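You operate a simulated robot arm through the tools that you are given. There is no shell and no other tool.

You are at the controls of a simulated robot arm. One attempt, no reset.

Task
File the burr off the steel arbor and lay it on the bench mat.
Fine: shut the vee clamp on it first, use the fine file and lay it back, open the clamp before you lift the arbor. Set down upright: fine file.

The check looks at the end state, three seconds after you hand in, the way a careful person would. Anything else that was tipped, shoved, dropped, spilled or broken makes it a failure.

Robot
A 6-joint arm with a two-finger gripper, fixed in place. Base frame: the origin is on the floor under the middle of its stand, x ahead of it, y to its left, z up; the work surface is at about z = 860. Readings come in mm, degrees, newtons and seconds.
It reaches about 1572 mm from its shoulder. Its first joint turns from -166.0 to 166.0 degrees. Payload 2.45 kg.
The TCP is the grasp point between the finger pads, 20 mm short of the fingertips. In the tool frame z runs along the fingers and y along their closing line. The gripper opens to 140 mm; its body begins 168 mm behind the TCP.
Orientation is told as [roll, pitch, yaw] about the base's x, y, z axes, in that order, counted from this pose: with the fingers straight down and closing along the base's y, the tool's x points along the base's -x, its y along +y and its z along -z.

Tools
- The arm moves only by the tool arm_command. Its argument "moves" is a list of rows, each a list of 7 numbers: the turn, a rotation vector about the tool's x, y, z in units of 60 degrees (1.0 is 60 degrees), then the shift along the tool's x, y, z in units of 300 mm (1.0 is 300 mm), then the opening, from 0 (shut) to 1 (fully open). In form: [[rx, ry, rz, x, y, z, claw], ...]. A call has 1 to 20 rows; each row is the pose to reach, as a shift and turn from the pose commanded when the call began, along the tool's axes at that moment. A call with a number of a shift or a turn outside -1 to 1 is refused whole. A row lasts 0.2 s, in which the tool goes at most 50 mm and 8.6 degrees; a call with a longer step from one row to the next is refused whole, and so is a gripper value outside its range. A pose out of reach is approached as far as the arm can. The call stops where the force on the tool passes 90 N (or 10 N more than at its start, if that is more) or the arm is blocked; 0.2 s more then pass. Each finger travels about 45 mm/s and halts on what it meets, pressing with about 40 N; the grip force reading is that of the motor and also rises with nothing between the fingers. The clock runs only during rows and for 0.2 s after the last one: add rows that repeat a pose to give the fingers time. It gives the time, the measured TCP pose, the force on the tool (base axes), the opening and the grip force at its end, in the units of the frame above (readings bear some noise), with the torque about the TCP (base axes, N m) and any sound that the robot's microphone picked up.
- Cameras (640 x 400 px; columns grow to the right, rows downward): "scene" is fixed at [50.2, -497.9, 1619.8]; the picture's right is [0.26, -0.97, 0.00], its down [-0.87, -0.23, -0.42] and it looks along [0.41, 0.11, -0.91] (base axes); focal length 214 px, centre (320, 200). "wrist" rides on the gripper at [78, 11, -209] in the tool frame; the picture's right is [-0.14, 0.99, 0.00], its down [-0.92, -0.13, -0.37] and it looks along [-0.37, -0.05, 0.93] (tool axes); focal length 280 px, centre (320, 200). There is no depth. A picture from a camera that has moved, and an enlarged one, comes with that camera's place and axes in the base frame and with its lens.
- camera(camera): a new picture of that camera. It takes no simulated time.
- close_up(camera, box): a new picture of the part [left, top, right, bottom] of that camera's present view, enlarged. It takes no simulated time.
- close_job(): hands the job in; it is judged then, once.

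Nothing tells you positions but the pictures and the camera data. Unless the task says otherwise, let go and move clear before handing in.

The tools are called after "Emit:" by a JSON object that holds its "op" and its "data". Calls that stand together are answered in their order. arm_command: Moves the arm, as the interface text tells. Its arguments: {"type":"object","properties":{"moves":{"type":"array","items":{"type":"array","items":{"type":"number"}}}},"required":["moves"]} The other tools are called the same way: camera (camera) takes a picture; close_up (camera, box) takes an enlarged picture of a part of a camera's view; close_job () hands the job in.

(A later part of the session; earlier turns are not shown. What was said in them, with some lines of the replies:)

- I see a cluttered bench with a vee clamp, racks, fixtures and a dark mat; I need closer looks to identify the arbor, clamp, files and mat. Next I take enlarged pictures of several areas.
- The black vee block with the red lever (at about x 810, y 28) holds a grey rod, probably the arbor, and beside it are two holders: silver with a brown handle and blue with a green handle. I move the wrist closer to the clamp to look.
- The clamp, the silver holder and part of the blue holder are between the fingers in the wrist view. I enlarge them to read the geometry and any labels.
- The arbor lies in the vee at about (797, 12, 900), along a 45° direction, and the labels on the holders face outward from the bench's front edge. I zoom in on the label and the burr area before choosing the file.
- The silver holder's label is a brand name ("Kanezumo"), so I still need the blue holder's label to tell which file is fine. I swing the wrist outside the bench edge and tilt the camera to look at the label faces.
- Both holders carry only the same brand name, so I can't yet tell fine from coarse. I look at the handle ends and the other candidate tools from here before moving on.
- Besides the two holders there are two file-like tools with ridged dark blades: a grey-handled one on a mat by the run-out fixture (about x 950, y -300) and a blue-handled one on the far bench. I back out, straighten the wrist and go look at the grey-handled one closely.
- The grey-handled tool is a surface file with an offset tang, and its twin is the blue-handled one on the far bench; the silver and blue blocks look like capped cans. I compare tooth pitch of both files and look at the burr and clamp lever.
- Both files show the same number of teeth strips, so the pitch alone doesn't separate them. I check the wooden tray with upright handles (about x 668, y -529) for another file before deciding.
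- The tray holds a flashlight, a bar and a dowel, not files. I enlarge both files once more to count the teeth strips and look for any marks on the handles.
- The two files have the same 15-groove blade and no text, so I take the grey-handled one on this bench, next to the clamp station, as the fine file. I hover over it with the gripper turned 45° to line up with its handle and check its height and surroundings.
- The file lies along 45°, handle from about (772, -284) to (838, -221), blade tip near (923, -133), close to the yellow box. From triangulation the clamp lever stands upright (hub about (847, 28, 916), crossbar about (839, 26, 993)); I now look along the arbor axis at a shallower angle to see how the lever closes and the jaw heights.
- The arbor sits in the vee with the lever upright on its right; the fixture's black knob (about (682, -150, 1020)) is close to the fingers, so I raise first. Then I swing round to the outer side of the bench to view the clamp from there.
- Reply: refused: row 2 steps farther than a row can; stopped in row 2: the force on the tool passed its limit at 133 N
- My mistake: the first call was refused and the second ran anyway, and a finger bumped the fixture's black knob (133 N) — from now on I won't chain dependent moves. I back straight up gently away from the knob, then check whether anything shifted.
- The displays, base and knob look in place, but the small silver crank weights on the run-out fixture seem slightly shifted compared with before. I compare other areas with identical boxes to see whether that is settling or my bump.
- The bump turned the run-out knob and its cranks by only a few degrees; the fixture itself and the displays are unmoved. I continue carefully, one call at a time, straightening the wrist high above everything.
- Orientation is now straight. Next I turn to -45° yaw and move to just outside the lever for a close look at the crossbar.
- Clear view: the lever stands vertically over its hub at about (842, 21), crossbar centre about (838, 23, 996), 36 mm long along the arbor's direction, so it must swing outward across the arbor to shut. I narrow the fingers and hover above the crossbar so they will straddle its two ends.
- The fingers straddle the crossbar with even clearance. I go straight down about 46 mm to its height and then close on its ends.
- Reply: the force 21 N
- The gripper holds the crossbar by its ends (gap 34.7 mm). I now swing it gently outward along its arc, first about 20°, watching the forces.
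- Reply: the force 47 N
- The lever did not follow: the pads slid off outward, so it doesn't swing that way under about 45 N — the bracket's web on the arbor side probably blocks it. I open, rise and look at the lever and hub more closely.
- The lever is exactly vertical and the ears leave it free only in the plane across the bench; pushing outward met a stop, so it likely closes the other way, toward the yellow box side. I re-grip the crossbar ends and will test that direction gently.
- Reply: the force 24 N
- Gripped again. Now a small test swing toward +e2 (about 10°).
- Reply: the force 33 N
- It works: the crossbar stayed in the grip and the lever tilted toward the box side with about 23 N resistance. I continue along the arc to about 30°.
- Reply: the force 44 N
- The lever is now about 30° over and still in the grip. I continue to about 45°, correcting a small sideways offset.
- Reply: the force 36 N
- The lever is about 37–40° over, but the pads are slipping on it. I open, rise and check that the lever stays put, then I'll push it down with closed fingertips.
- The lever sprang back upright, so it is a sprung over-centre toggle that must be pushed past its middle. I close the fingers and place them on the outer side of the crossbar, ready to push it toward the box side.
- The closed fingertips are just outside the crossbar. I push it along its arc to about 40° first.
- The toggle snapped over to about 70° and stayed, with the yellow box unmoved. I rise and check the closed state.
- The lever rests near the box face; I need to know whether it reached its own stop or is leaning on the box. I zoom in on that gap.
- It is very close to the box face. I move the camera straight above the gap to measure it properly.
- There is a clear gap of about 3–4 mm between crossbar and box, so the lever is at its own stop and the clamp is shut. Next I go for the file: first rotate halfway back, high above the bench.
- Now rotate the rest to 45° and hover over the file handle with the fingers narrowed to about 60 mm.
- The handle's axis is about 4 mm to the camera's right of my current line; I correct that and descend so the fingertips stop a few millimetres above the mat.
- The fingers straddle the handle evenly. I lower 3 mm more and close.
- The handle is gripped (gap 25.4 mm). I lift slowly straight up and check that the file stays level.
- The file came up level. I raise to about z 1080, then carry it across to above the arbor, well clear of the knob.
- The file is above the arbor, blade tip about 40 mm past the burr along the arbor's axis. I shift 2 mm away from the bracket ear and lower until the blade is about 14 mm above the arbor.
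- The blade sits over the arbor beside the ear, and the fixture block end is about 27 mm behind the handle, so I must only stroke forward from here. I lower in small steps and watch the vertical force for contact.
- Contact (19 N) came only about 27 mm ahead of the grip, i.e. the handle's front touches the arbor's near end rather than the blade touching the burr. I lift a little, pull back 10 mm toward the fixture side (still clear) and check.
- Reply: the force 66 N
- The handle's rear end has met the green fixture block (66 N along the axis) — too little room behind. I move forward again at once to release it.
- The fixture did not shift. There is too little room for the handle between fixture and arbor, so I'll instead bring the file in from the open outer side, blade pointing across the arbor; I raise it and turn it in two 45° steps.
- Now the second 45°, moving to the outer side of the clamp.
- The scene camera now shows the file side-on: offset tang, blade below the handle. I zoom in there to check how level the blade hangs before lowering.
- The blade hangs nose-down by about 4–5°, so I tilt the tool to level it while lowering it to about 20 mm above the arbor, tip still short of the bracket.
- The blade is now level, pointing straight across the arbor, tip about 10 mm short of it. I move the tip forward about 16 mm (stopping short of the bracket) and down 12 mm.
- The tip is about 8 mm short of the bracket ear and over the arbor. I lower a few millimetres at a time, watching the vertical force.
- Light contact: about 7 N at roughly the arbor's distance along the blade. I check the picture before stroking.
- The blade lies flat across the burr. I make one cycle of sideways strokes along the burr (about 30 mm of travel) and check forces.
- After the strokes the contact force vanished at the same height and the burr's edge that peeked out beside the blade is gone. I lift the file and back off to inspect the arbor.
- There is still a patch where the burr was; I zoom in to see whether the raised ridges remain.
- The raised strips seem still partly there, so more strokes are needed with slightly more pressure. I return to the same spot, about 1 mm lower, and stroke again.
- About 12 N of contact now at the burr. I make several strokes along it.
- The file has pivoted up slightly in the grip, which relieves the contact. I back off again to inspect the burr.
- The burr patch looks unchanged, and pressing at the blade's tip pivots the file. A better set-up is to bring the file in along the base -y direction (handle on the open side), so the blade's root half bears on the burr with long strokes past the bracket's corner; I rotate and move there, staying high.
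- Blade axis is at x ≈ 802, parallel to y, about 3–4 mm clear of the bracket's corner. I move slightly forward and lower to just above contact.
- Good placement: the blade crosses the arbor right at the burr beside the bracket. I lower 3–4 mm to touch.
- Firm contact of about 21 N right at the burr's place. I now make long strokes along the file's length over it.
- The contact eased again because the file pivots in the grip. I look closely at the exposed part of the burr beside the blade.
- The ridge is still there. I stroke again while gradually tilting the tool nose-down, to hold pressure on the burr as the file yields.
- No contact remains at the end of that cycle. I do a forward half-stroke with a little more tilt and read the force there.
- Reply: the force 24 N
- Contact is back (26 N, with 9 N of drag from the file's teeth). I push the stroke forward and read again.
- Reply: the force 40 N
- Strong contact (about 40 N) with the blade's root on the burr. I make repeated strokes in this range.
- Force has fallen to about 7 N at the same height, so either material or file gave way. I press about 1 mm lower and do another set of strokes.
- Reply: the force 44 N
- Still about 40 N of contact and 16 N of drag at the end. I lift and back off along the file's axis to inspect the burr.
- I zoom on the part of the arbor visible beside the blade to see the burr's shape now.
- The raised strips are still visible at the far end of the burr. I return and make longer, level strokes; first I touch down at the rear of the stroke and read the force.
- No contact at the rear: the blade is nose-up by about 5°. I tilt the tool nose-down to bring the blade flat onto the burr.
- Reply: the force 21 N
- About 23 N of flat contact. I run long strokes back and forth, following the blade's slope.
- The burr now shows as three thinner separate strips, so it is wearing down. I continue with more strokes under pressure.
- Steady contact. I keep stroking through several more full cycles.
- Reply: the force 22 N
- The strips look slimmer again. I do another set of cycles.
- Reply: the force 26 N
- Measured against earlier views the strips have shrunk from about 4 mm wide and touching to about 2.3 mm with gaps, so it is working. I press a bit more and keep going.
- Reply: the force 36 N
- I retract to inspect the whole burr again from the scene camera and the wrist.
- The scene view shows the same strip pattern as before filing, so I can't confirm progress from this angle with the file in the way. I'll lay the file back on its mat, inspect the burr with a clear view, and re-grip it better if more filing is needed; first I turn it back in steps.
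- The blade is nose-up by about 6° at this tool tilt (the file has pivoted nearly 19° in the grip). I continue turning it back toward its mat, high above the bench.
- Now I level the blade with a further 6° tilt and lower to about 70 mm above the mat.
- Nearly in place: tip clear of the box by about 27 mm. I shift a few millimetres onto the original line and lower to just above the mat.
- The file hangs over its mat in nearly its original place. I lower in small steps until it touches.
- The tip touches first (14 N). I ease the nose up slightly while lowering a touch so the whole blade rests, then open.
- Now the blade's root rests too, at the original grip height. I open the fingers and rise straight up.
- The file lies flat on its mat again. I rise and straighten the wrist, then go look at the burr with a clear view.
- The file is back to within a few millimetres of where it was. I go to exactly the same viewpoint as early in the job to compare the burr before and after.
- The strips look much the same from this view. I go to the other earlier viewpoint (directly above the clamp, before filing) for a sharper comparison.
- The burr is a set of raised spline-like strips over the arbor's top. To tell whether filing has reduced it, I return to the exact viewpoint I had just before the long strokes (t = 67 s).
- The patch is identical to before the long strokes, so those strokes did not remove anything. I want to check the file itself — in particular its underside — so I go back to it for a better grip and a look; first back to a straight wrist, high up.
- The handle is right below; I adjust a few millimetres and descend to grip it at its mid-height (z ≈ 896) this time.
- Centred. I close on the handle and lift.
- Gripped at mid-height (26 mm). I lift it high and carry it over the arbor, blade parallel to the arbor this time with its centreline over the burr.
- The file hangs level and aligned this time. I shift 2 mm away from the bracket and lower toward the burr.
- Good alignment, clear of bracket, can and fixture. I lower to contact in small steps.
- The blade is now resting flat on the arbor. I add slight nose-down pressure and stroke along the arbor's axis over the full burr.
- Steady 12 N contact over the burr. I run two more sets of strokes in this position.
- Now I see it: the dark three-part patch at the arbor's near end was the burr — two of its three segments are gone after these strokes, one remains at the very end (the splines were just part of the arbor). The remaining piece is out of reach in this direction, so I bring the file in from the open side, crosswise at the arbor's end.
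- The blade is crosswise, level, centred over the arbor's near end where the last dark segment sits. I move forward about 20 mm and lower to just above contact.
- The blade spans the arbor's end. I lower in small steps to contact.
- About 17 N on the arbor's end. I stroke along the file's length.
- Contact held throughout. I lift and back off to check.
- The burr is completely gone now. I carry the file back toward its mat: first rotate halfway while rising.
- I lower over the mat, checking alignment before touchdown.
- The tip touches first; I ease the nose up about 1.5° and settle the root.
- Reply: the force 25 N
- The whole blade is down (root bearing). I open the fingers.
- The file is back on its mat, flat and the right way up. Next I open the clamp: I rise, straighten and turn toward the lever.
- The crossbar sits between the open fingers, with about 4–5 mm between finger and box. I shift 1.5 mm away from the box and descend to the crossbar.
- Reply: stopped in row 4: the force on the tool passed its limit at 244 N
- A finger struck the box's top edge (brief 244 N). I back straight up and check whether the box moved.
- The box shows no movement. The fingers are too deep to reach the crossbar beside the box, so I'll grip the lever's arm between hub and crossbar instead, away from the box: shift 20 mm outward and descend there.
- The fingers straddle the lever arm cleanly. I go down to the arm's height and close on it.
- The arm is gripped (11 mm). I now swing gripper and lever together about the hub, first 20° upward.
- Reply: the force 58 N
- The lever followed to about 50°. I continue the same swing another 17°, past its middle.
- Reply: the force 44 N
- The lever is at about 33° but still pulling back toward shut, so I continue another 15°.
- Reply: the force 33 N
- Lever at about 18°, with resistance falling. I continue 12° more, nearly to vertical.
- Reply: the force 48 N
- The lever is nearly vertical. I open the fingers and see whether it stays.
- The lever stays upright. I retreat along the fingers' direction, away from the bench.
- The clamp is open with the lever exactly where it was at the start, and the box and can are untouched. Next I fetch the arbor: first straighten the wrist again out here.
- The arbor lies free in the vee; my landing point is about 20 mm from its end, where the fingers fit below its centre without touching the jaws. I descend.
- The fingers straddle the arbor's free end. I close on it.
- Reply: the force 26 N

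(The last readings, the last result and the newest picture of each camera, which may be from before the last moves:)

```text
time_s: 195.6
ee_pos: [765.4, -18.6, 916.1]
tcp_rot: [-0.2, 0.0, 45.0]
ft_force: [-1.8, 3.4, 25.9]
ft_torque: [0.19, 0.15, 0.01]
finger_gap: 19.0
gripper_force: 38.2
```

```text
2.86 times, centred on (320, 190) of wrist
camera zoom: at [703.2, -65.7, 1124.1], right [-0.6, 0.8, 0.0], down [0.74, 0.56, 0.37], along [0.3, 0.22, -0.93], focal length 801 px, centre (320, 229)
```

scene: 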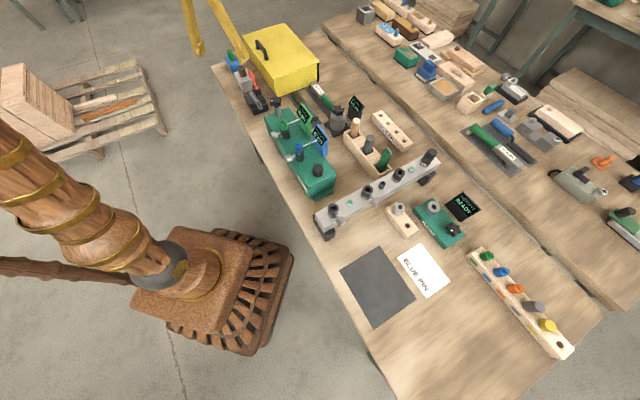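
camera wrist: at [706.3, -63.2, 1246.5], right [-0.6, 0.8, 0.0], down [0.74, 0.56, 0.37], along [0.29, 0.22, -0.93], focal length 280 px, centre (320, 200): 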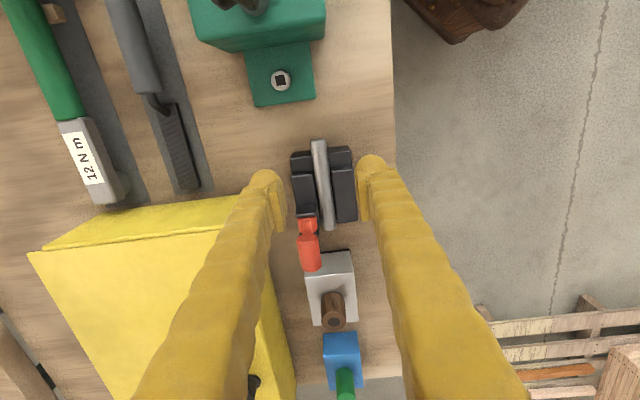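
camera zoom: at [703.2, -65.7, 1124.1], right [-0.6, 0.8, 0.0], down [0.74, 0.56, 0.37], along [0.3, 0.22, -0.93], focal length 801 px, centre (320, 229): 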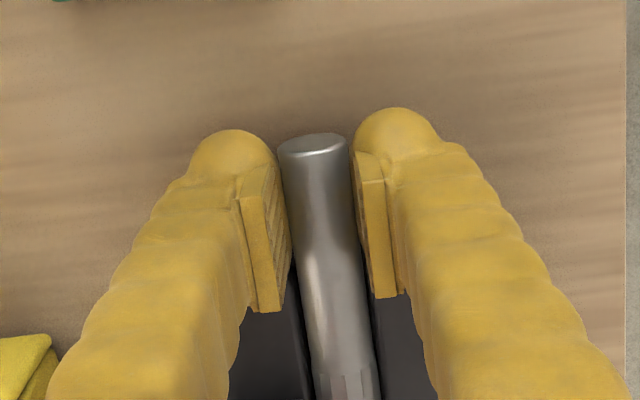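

The arbor is gripped (19 mm). I lift it straight up slowly and check.

Emit:
{"op": "arm_command", "data": {"moves": [[0, 0, 0, 0, 0, -0.006, 0], [0, 0, 0, 0, 0, -0.015, 0], [0, 0, 0, 0, 0, -0.03, 0], [0, 0, 0, 0, 0, -0.06, 0], [0, 0, 0, 0, 0, -0.1, 0], [0, 0, 0, 0, 0, -0.15, 0]]}}

Emit:
{"op": "close_up", "data": {"camera": "scene", "box": [235, 70, 295, 120]}}

Emit:
{"op": "camera", "data": {"camera": "wrist"}}

```text
time_s: 197.0
ee_pos: [765.9, -16.3, 960.8]
tcp_rot: [-0.1, 0.0, 45.0]
ft_force: [-0.3, -0.4, -2.4]
ft_torque: [-0.09, 0.06, 0.0]
finger_gap: 18.7
gripper_force: 39.9
```

```text
8.00 times, centred on (265, 95) of scene
camera zoom: at [50.2, -497.9, 1619.8], right [0.26, -0.97, 0.0], down [-0.87, -0.23, -0.42], along [0.41, 0.11, -0.91], focal length 1716 px, centre (760, 1040)
```

zoom: 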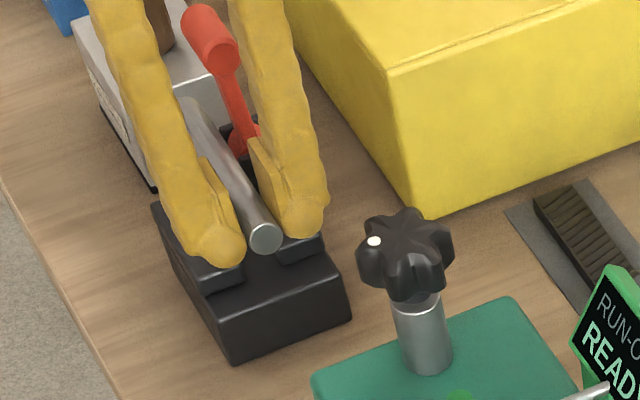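

```text
taken
camera wrist: at [704.2, -64.4, 1168.0], right [-0.6, 0.8, 0.0], down [0.74, 0.56, 0.37], along [0.29, 0.22, -0.93], focal length 280 px, centre (320, 200)
```

wrist: 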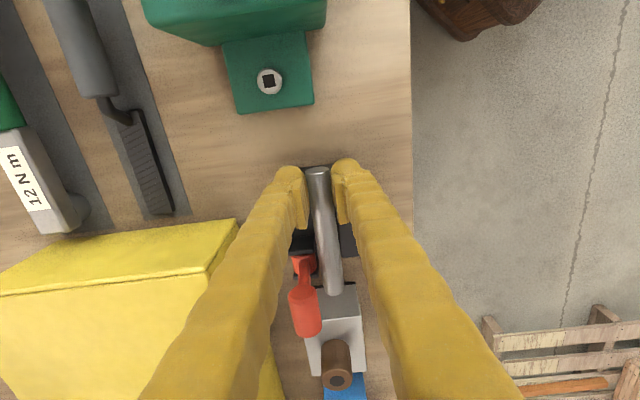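

The arbor is up and level. Before rising further I slide it 25 mm outward, away from the lever's crossbar, then go up.

Emit:
{"op": "arm_command", "data": {"moves": [[0, 0, 0, 0, 0.045, 0, 0], [0, 0, 0, 0, 0.09, 0, 0], [0, 0, 0, 0, 0.1, -0.1, 0], [0, 0, 0, 0, 0.1, -0.22, 0], [0, 0, 0, 0, 0.1, -0.34, 0], [0, 0, 0, 0, 0.1, -0.46, 0]]}}

Emit:
{"op": "close_up", "data": {"camera": "scene", "box": [220, 40, 310, 120]}}

```text
time_s: 198.4
ee_pos: [743.5, 3.2, 1099.7]
tcp_rot: [0.1, 0.1, 45.0]
ft_force: [0.5, -0.3, -3.4]
ft_torque: [-0.1, 0.11, 0.02]
finger_gap: 18.5
gripper_force: 40.0
```

```text
5.00 times, centred on (265, 80) of scene
camera zoom: at [50.2, -497.9, 1619.8], right [0.26, -0.97, 0.0], down [-0.87, -0.23, -0.42], along [0.41, 0.11, -0.91], focal length 1072 px, centre (595, 800)
```

zoom: 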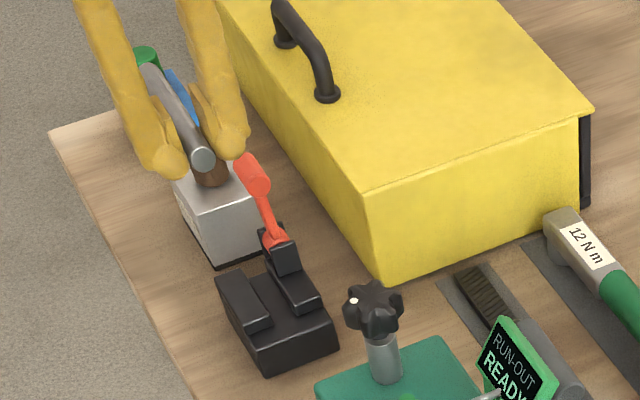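

The arbor is clear and the lever still upright. I carry it toward the bench mat (centre about (147, -665)) in stages at z ≈ 1100, turning gradually.

Emit:
{"op": "arm_command", "data": {"moves": [[0, 0, 0.0625, 0.124, -0.001, 0, 0], [0, 0, 0.125, 0.248, -0.003, 0, 0], [0, 0, 0.1875, 0.373, -0.004, 0, 0], [0, 0, 0.25, 0.497, -0.006, 0, 0], [0, 0, 0.3125, 0.621, -0.007, 0, 0], [0, 0, 0.375, 0.745, -0.009, 0, 0]]}}

```text
time_s: 199.8
ee_pos: [588.8, -158.5, 1098.4]
tcp_rot: [-0.1, 0.0, 22.4]
ft_force: [0.4, 0.6, -1.9]
ft_torque: [-0.04, 0.11, 0.0]
finger_gap: 18.6
gripper_force: 40.3
```

Emit:
{"op": "arm_command", "data": {"moves": [[0, 0, 0.0625, 0.114, -0.048, 0, 0], [0, 0, 0.125, 0.229, -0.096, 0, 0], [0, 0, 0.1875, 0.343, -0.145, 0, 0], [0, 0, 0.25, 0.457, -0.193, 0, 0], [0, 0, 0.3125, 0.572, -0.241, 0, 0], [0, 0, 0.375, 0.686, -0.289, 0, 0]]}}

```text
time_s: 201.2
ee_pos: [429.6, -313.9, 1098.6]
tcp_rot: [-0.2, 0.0, 0.0]
ft_force: [0.4, 0.7, -3.2]
ft_torque: [0.01, 0.14, 0.04]
finger_gap: 18.6
gripper_force: 40.0
```

Emit:
{"op": "arm_command", "data": {"moves": [[0, 0, 0.0625, 0.087, -0.09, 0, 0], [0, 0, 0.125, 0.174, -0.179, 0, 0], [0, 0, 0.1875, 0.261, -0.269, 0, 0], [0, 0, 0.25, 0.348, -0.358, 0, 0], [0, 0, 0.3125, 0.435, -0.448, 0, 0], [0, 0, 0.375, 0.522, -0.537, 0, 0]]}}

```text
time_s: 202.6
ee_pos: [274.1, -478.4, 1099.8]
tcp_rot: [-0.1, -0.1, -22.6]
ft_force: [1.1, 0.2, -2.9]
ft_torque: [0.05, 0.13, 0.02]
finger_gap: 18.5
gripper_force: 40.2
```

Emit:
{"op": "arm_command", "data": {"moves": [[0, 0, 0.0625, 0.047, -0.114, 0, 0], [0, 0, 0.125, 0.093, -0.228, 0, 0], [0, 0, 0.1875, 0.14, -0.343, 0.03, 0], [0, 0, 0.25, 0.186, -0.457, 0.08, 0], [0, 0, 0.3125, 0.233, -0.571, 0.14, 0], [0, 0, 0.375, 0.279, -0.685, 0.2, 0], [0, 0, 0.375, 0.279, -0.685, 0.2, 0]]}}

Emit:
{"op": "camera", "data": {"camera": "wrist"}}

Emit:
{"op": "camera", "data": {"camera": "scene"}}

```text
time_s: 204.2
ee_pos: [117.7, -635.1, 1036.6]
tcp_rot: [0.1, -0.1, -45.0]
ft_force: [1.4, -0.6, -3.3]
ft_torque: [0.06, 0.09, -0.02]
finger_gap: 18.6
gripper_force: 39.6
```

```text
taken
camera wrist: at [71.1, -571.5, 1246.1], right [0.8, 0.6, 0.0], down [0.56, -0.74, 0.37], along [0.22, -0.29, -0.93], focal length 280 px, centre (320, 200)
```

wrist: 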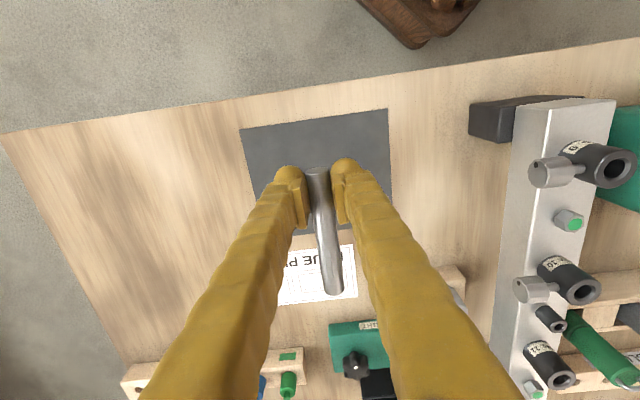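

```text
taken
```

scene: 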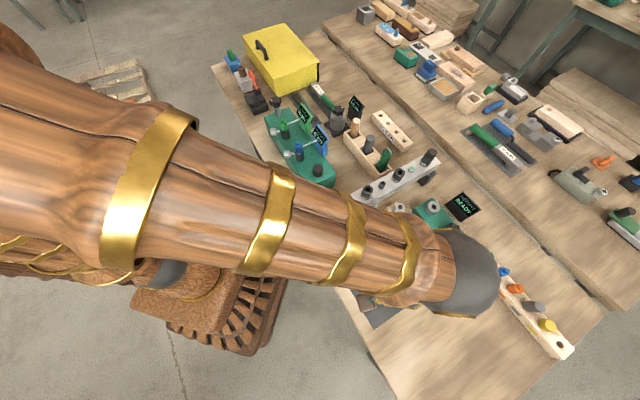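

The arbor hangs over the middle of the mat, with about 20 mm margin at each end. I lower it to just above the mat.

Emit:
{"op": "arm_command", "data": {"moves": [[0, 0, 0, 0, 0, 0.13, 0], [0, 0, 0, 0, 0, 0.26, 0], [0, 0, 0, 0, 0, 0.37, 0], [0, 0, 0, 0, 0, 0.44, 0], [0, 0, 0, 0, 0, 0.48, 0], [0, 0, 0, 0, 0, 0.48, 0]]}}

Emit:
{"op": "camera", "data": {"camera": "wrist"}}

```text
time_s: 205.6
ee_pos: [117.9, -636.6, 894.2]
tcp_rot: [0.0, -0.2, -45.0]
ft_force: [0.2, 0.3, -2.1]
ft_torque: [0.09, 0.08, -0.04]
finger_gap: 18.3
gripper_force: 40.2
```

```text
taken
camera wrist: at [71.7, -572.6, 1103.0], right [0.8, 0.6, 0.0], down [0.56, -0.74, 0.37], along [0.22, -0.29, -0.93], focal length 280 px, centre (320, 200)
```

wrist: 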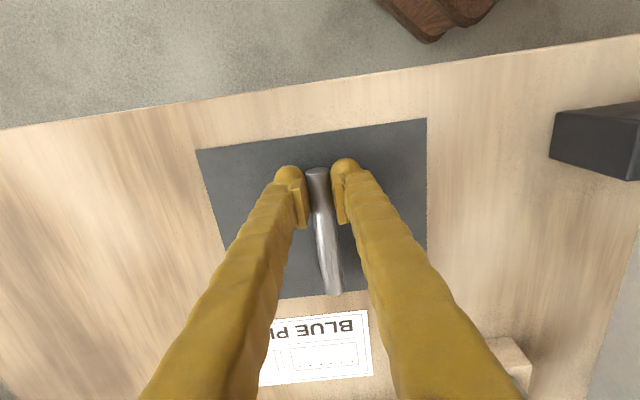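

Emit:
{"op": "arm_command", "data": {"moves": [[0, 0, 0, 0, 0, 0.012, 0], [0, 0, 0, 0, 0, 0.022, 0], [0, 0, 0, 0, 0, 0.028, 0], [0, 0, 0, 0, 0, 0.028, 0]]}}

```text
time_s: 206.6
ee_pos: [117.6, -636.2, 886.5]
tcp_rot: [0.0, -0.1, -45.0]
ft_force: [-0.1, 0.3, -2.4]
ft_torque: [0.06, 0.08, -0.02]
finger_gap: 18.3
gripper_force: 40.4
```

Emit:
{"op": "arm_command", "data": {"moves": [[0, 0, 0, 0, 0, 0.005, 0], [0, 0, 0, 0, 0, 0.008, 0], [0, 0, 0, 0, 0, 0.008, 0]]}}

```text
time_s: 207.4
ee_pos: [117.7, -634.5, 882.9]
tcp_rot: [0.0, -0.1, -45.0]
ft_force: [-0.4, 0.0, -2.1]
ft_torque: [0.02, 0.07, -0.02]
finger_gap: 18.1
gripper_force: 40.2
```

Emit:
{"op": "arm_command", "data": {"moves": [[0, 0, 0, 0, 0, 0.003, 0], [0, 0, 0, 0, 0, 0.0055, 0], [0, 0, 0, 0, 0, 0.0055, 0]]}}

```text
time_s: 208.2
ee_pos: [117.7, -637.3, 880.8]
tcp_rot: [0.0, -0.1, -45.1]
ft_force: [-0.2, 0.0, -2.4]
ft_torque: [0.1, 0.05, -0.01]
finger_gap: 18.2
gripper_force: 40.0
```

Emit:
{"op": "arm_command", "data": {"moves": [[0, 0, 0, 0, 0, 0.003, 0], [0, 0, 0, 0, 0, 0.005, 0], [0, 0, 0, 0, 0, 0.005, 0]]}}

```text
time_s: 209.0
ee_pos: [118.9, -635.3, 880.2]
tcp_rot: [-0.1, -0.1, -44.9]
ft_force: [-0.3, 0.5, -2.2]
ft_torque: [0.04, 0.03, 0.01]
finger_gap: 18.2
gripper_force: 40.1
```

Emit:
{"op": "arm_command", "data": {"moves": [[0, 0, 0, 0, 0, 0.003, 0], [0, 0, 0, 0, 0, 0.005, 0], [0, 0, 0, 0, 0, 0.005, 0]]}}

```text
time_s: 209.8
ee_pos: [118.7, -635.4, 879.4]
tcp_rot: [-0.1, -0.2, -45.0]
ft_force: [-1.1, 15.4, 51.7]
ft_torque: [0.39, 0.03, 0.08]
finger_gap: 18.0
gripper_force: 40.1
```

Fingertips touch the mat now. I ease up 1 mm and open gradually so the arbor settles without rolling.

Emit:
{"op": "arm_command", "data": {"moves": [[0, 0, 0, 0, 0, -0.003, 0.0], [0, 0, 0, 0, 0, -0.003, 0.13], [0, 0, 0, 0, 0, -0.003, 0.14], [0, 0, 0, 0, 0, -0.003, 0.15], [0, 0, 0, 0, 0, -0.003, 0.16], [0, 0, 0, 0, 0, -0.003, 0.18], [0, 0, 0, 0, 0, -0.003, 0.2], [0, 0, 0, 0, 0, -0.003, 0.24], [0, 0, 0, 0, 0, -0.003, 0.28], [0, 0, 0, 0, 0, -0.003, 0.28]]}}

Emit:
{"op": "close_up", "data": {"camera": "wrist", "box": [220, 120, 420, 320]}}

```text
time_s: 212.0
ee_pos: [118.0, -635.5, 880.2]
tcp_rot: [-0.1, -0.1, -45.0]
ft_force: [-16.7, -16.6, 27.1]
ft_torque: [0.05, -0.02, 0.04]
finger_gap: 25.1
gripper_force: 0.1
```

```text
2.00 times, centred on (320, 220) of wrist
camera zoom: at [71.5, -572.2, 1088.1], right [0.8, 0.6, 0.0], down [0.56, -0.74, 0.37], along [0.22, -0.3, -0.93], focal length 561 px, centre (320, 160)
```

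zoom: 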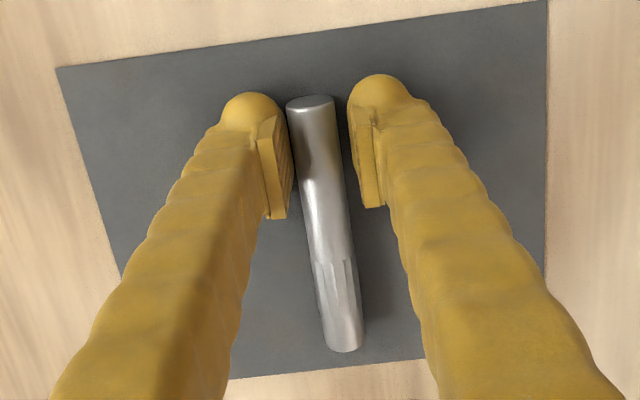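

The arbor rests on the mat; the fingertips are dragging on it, so I raise a couple of millimetres while opening further.

Emit:
{"op": "arm_command", "data": {"moves": [[0, 0, 0, 0, 0, -0.004, 0.18], [0, 0, 0, 0, 0, -0.008, 0.2], [0, 0, 0, 0, 0, -0.012, 0.24], [0, 0, 0, 0, 0, -0.015, 0.3], [0, 0, 0, 0, 0, -0.015, 0.3]]}}

Emit:
{"op": "close_up", "data": {"camera": "wrist", "box": [220, 120, 420, 320]}}

```text
time_s: 213.2
ee_pos: [118.7, -634.9, 885.1]
tcp_rot: [0.0, -0.1, -45.0]
ft_force: [-0.3, 0.6, -0.2]
ft_torque: [-0.02, 0.01, 0.0]
finger_gap: 42.0
gripper_force: 0.0
```

```text
2.00 times, centred on (320, 220) of wrist
camera zoom: at [71.4, -572.2, 1092.4], right [0.8, 0.6, 0.0], down [0.56, -0.74, 0.37], along [0.22, -0.29, -0.93], focal length 561 px, centre (320, 160)
```

zoom: 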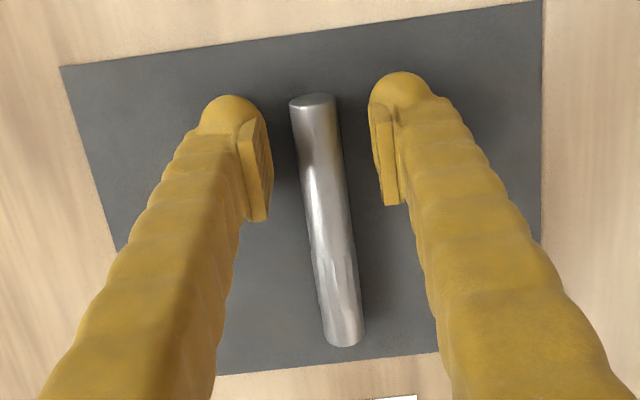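

The arbor lies free and still on the mat. I rise straight up and check it again.

Emit:
{"op": "arm_command", "data": {"moves": [[0, 0, 0, 0, 0, -0.03, 0.36], [0, 0, 0, 0, 0, -0.1, 0.4], [0, 0, 0, 0, 0, -0.22, 0.45], [0, 0, 0, 0, 0, -0.35, 0.5], [0, 0, 0, 0, 0, -0.48, 0.5]]}}

Emit:
{"op": "camera", "data": {"camera": "wrist"}}

Emit:
{"op": "close_up", "data": {"camera": "wrist", "box": [230, 90, 410, 260]}}

```text
time_s: 214.4
ee_pos: [116.3, -635.7, 1028.8]
tcp_rot: [-0.1, -0.1, -45.0]
ft_force: [0.4, -0.1, -0.8]
ft_torque: [0.01, -0.02, 0.0]
finger_gap: 69.9
gripper_force: 0.1
```

```text
taken
camera wrist: at [70.6, -571.7, 1236.4], right [0.8, 0.6, 0.0], down [0.56, -0.74, 0.37], along [0.22, -0.29, -0.93], focal length 280 px, centre (320, 200)
```

wrist: 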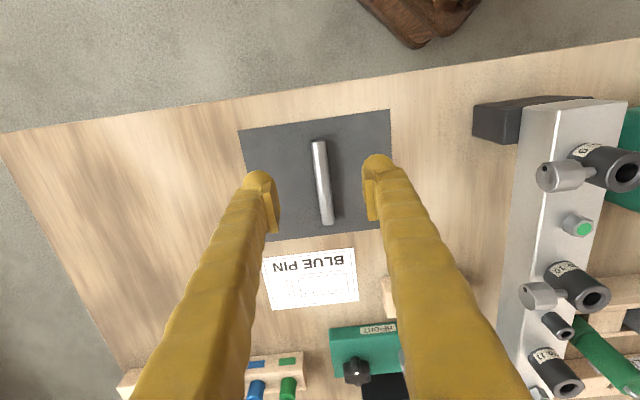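

```text
2.35 times, centred on (320, 175) of wrist
camera zoom: at [70.6, -571.7, 1236.4], right [0.8, 0.6, 0.0], down [0.56, -0.74, 0.37], along [0.22, -0.29, -0.93], focal length 660 px, centre (320, 259)
```

zoom: 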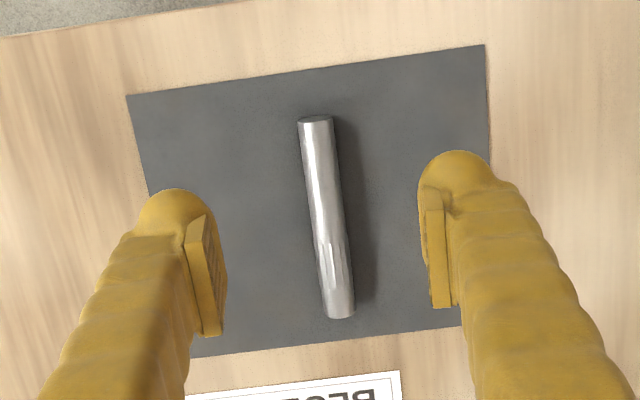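

The arbor lies in the middle of the mat. I move the arm up and away, then inspect the whole scene.

Emit:
{"op": "arm_command", "data": {"moves": [[0, 0, -0.05, -0.1, 0.06, -0.1, 0.5], [0, 0, -0.1, -0.2, 0.12, -0.2, 0.5], [0, 0, -0.15, -0.3, 0.2, -0.28, 0.5], [0, 0, -0.2, -0.4, 0.3, -0.36, 0.5], [0, 0, -0.25, -0.45, 0.42, -0.42, 0.5], [0, 0, -0.3, -0.5, 0.54, -0.46, 0.5], [0, 0, -0.35, -0.52, 0.67, -0.5, 0.5]]}}

Emit:
{"op": "camera", "data": {"camera": "scene"}}

```text
time_s: 216.0
ee_pos: [372.6, -601.4, 1177.9]
tcp_rot: [0.0, 0.0, -24.0]
ft_force: [0.1, 0.0, 0.1]
ft_torque: [0.0, 0.03, 0.0]
finger_gap: 70.2
gripper_force: 0.0
```

```text
taken
```

scene: 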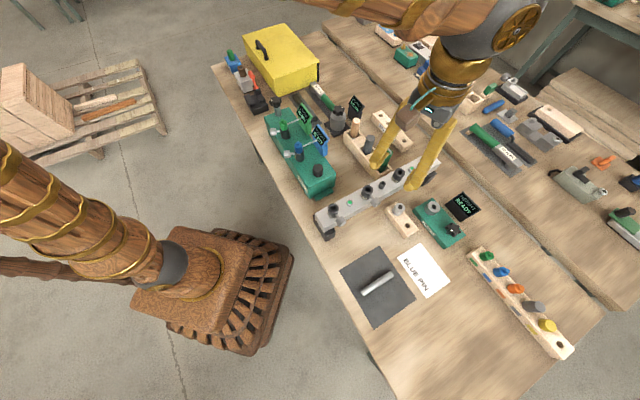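

Emit:
{"op": "close_up", "data": {"camera": "scene", "box": [250, 80, 410, 180]}}

Emit:
{"op": "close_up", "data": {"camera": "scene", "box": [220, 30, 380, 130]}}

Emit:
{"op": "close_up", "data": {"camera": "scene", "box": [330, 230, 470, 330]}}

Emit:
{"op": "close_up", "data": {"camera": "scene", "box": [280, 80, 340, 130]}}

Emit:
{"op": "close_up", "data": {"camera": "scene", "box": [300, 130, 460, 230]}}

```text
4.00 times, centred on (330, 130) of scene
camera zoom: at [50.2, -497.9, 1619.8], right [0.26, -0.97, 0.0], down [-0.87, -0.23, -0.42], along [0.41, 0.11, -0.91], focal length 858 px, centre (280, 480)
```

zoom: 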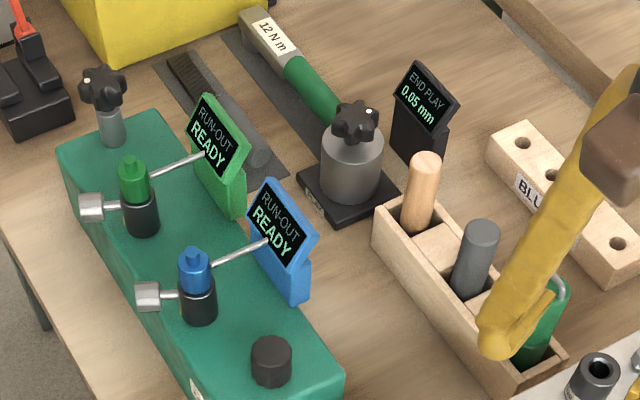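

```text
4.00 times, centred on (300, 80) of scene
camera zoom: at [50.2, -497.9, 1619.8], right [0.26, -0.97, 0.0], down [-0.87, -0.23, -0.42], along [0.41, 0.11, -0.91], focal length 858 px, centre (400, 680)
```

zoom: 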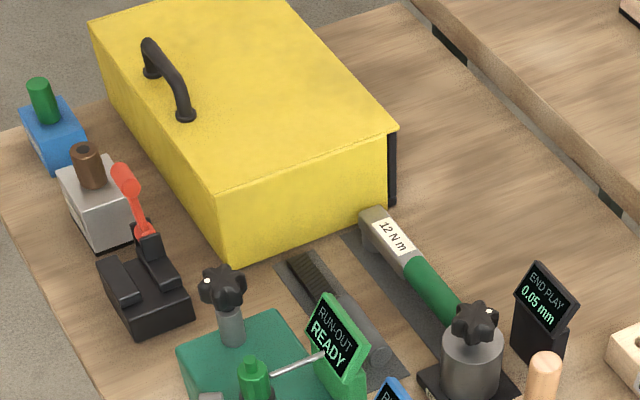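

```text
4.00 times, centred on (400, 280) of scene
camera zoom: at [50.2, -497.9, 1619.8], right [0.26, -0.97, 0.0], down [-0.87, -0.23, -0.42], along [0.41, 0.11, -0.91], focal length 858 px, centre (0, -120)
```

zoom: 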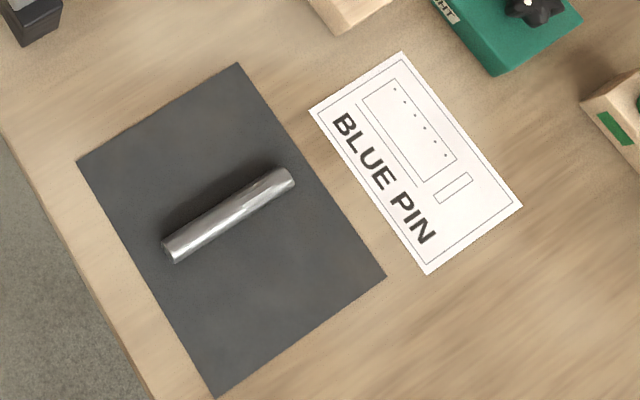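

```text
8.00 times, centred on (310, 105) of scene
camera zoom: at [50.2, -497.9, 1619.8], right [0.26, -0.97, 0.0], down [-0.87, -0.23, -0.42], along [0.41, 0.11, -0.91], focal length 1716 px, centre (400, 960)
```

zoom: 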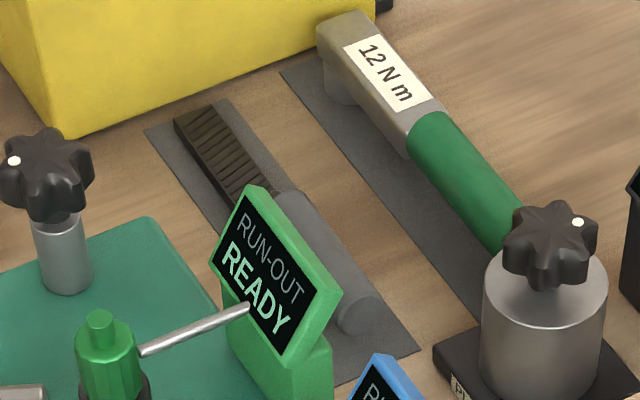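

```text
4.00 times, centred on (380, 180) of scene
camera zoom: at [50.2, -497.9, 1619.8], right [0.26, -0.97, 0.0], down [-0.87, -0.23, -0.42], along [0.41, 0.11, -0.91], focal length 858 px, centre (80, 280)
```

zoom: 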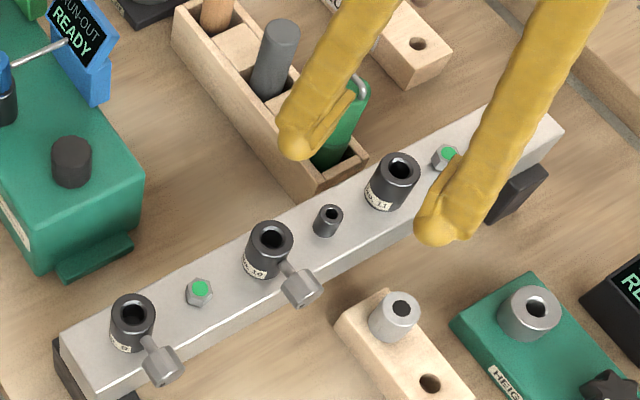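

Everything is in order: arbor on the mat with no burr, file flat on its own mat, clamp open, box, cans and fixtures in place. I let a second pass and verify the arbor isn't rolling.

Emit:
{"op": "arm_command", "data": {"moves": [[0, 0, 0, 0, 0, -0.05, 0.5], [0, 0, 0, 0, 0, -0.1, 0.5], [0, 0, 0, 0, 0, -0.1, 0.5], [0, 0, 0, 0, 0, -0.1, 0.5], [0, 0, 0, 0, 0, -0.1, 0.5]]}}

Emit:
{"op": "close_up", "data": {"camera": "scene", "box": [330, 230, 470, 330]}}

Emit:
{"op": "close_up", "data": {"camera": "scene", "box": [355, 262, 405, 302]}}

```text
time_s: 217.2
ee_pos: [371.3, -602.8, 1208.3]
tcp_rot: [0.0, 0.0, -24.0]
ft_force: [0.2, 0.0, 0.1]
ft_torque: [-0.01, 0.0, 0.01]
finger_gap: 70.0
gripper_force: 0.0
```

```text
4.00 times, centred on (400, 280) of scene
camera zoom: at [50.2, -497.9, 1619.8], right [0.26, -0.97, 0.0], down [-0.87, -0.23, -0.42], along [0.41, 0.11, -0.91], focal length 858 px, centre (0, -120)
```

zoom: 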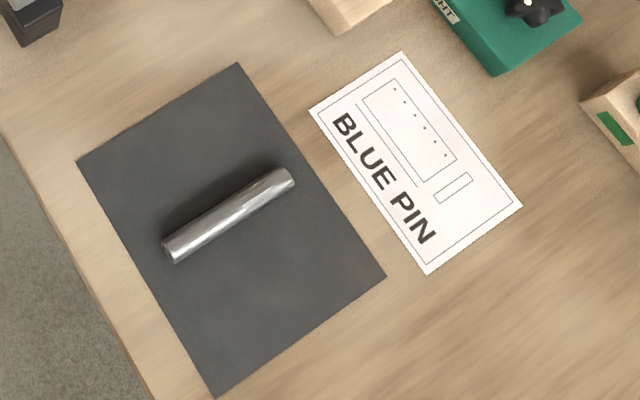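

```text
10.00 times, centred on (380, 282) of scene
camera zoom: at [50.2, -497.9, 1619.8], right [0.26, -0.97, 0.0], down [-0.87, -0.23, -0.42], along [0.41, 0.11, -0.91], focal length 2145 px, centre (-280, -620)
```

zoom: 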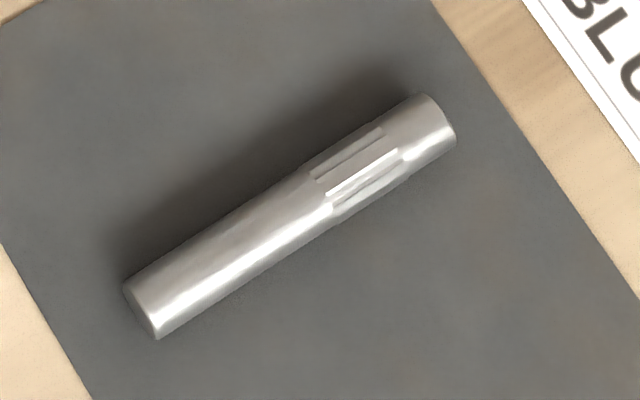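

The arbor lies still on the bench mat with its burr gone. The file is flat on its own mat, the clamp is open, and the arm is clear. Earlier I bumped the run-out knob. It and its cranks turned a few degrees, but nothing there was displaced or tipped. I hand the job in.

Emit:
{"op": "close_job", "data": {}}

```text
The job is handed in.
```

The burr is filed off the arbor, and the arbor is lying still in the middle of the bench mat. The clamp was shut before filing and opened before I lifted the arbor. The file is back on its own mat, right way up, about 5 mm from where it started. I've handed the job in, and no result has come back yet.

These could count against it:

- **Run-out fixture:** one move was refused and the next one ran anyway, so a finger hit the fixture's black knob at 133 N. The knob turned a few degrees and its two small cranks about 20°. The fixture itself did not move, both displays still read READY, and I left the cranks as they were.
- **Fixture block:** the file's handle later pressed against the end of the same fixture at about 66 N. I saw no shift afterwards.
- **Yellow box:** a finger struck its top edge at 244 N while I was reaching for the clamp lever. The pictures show no movement to within about 1 mm.
- **Splines on the arbor:** I first mistook them for the burr and stroked the file over them for a while. They look unchanged.
- **Which file:** neither file was marked "fine". I used the grey-handled one on this bench. The blue-handled one on the far bench has the same tooth pattern, so I chose by position.
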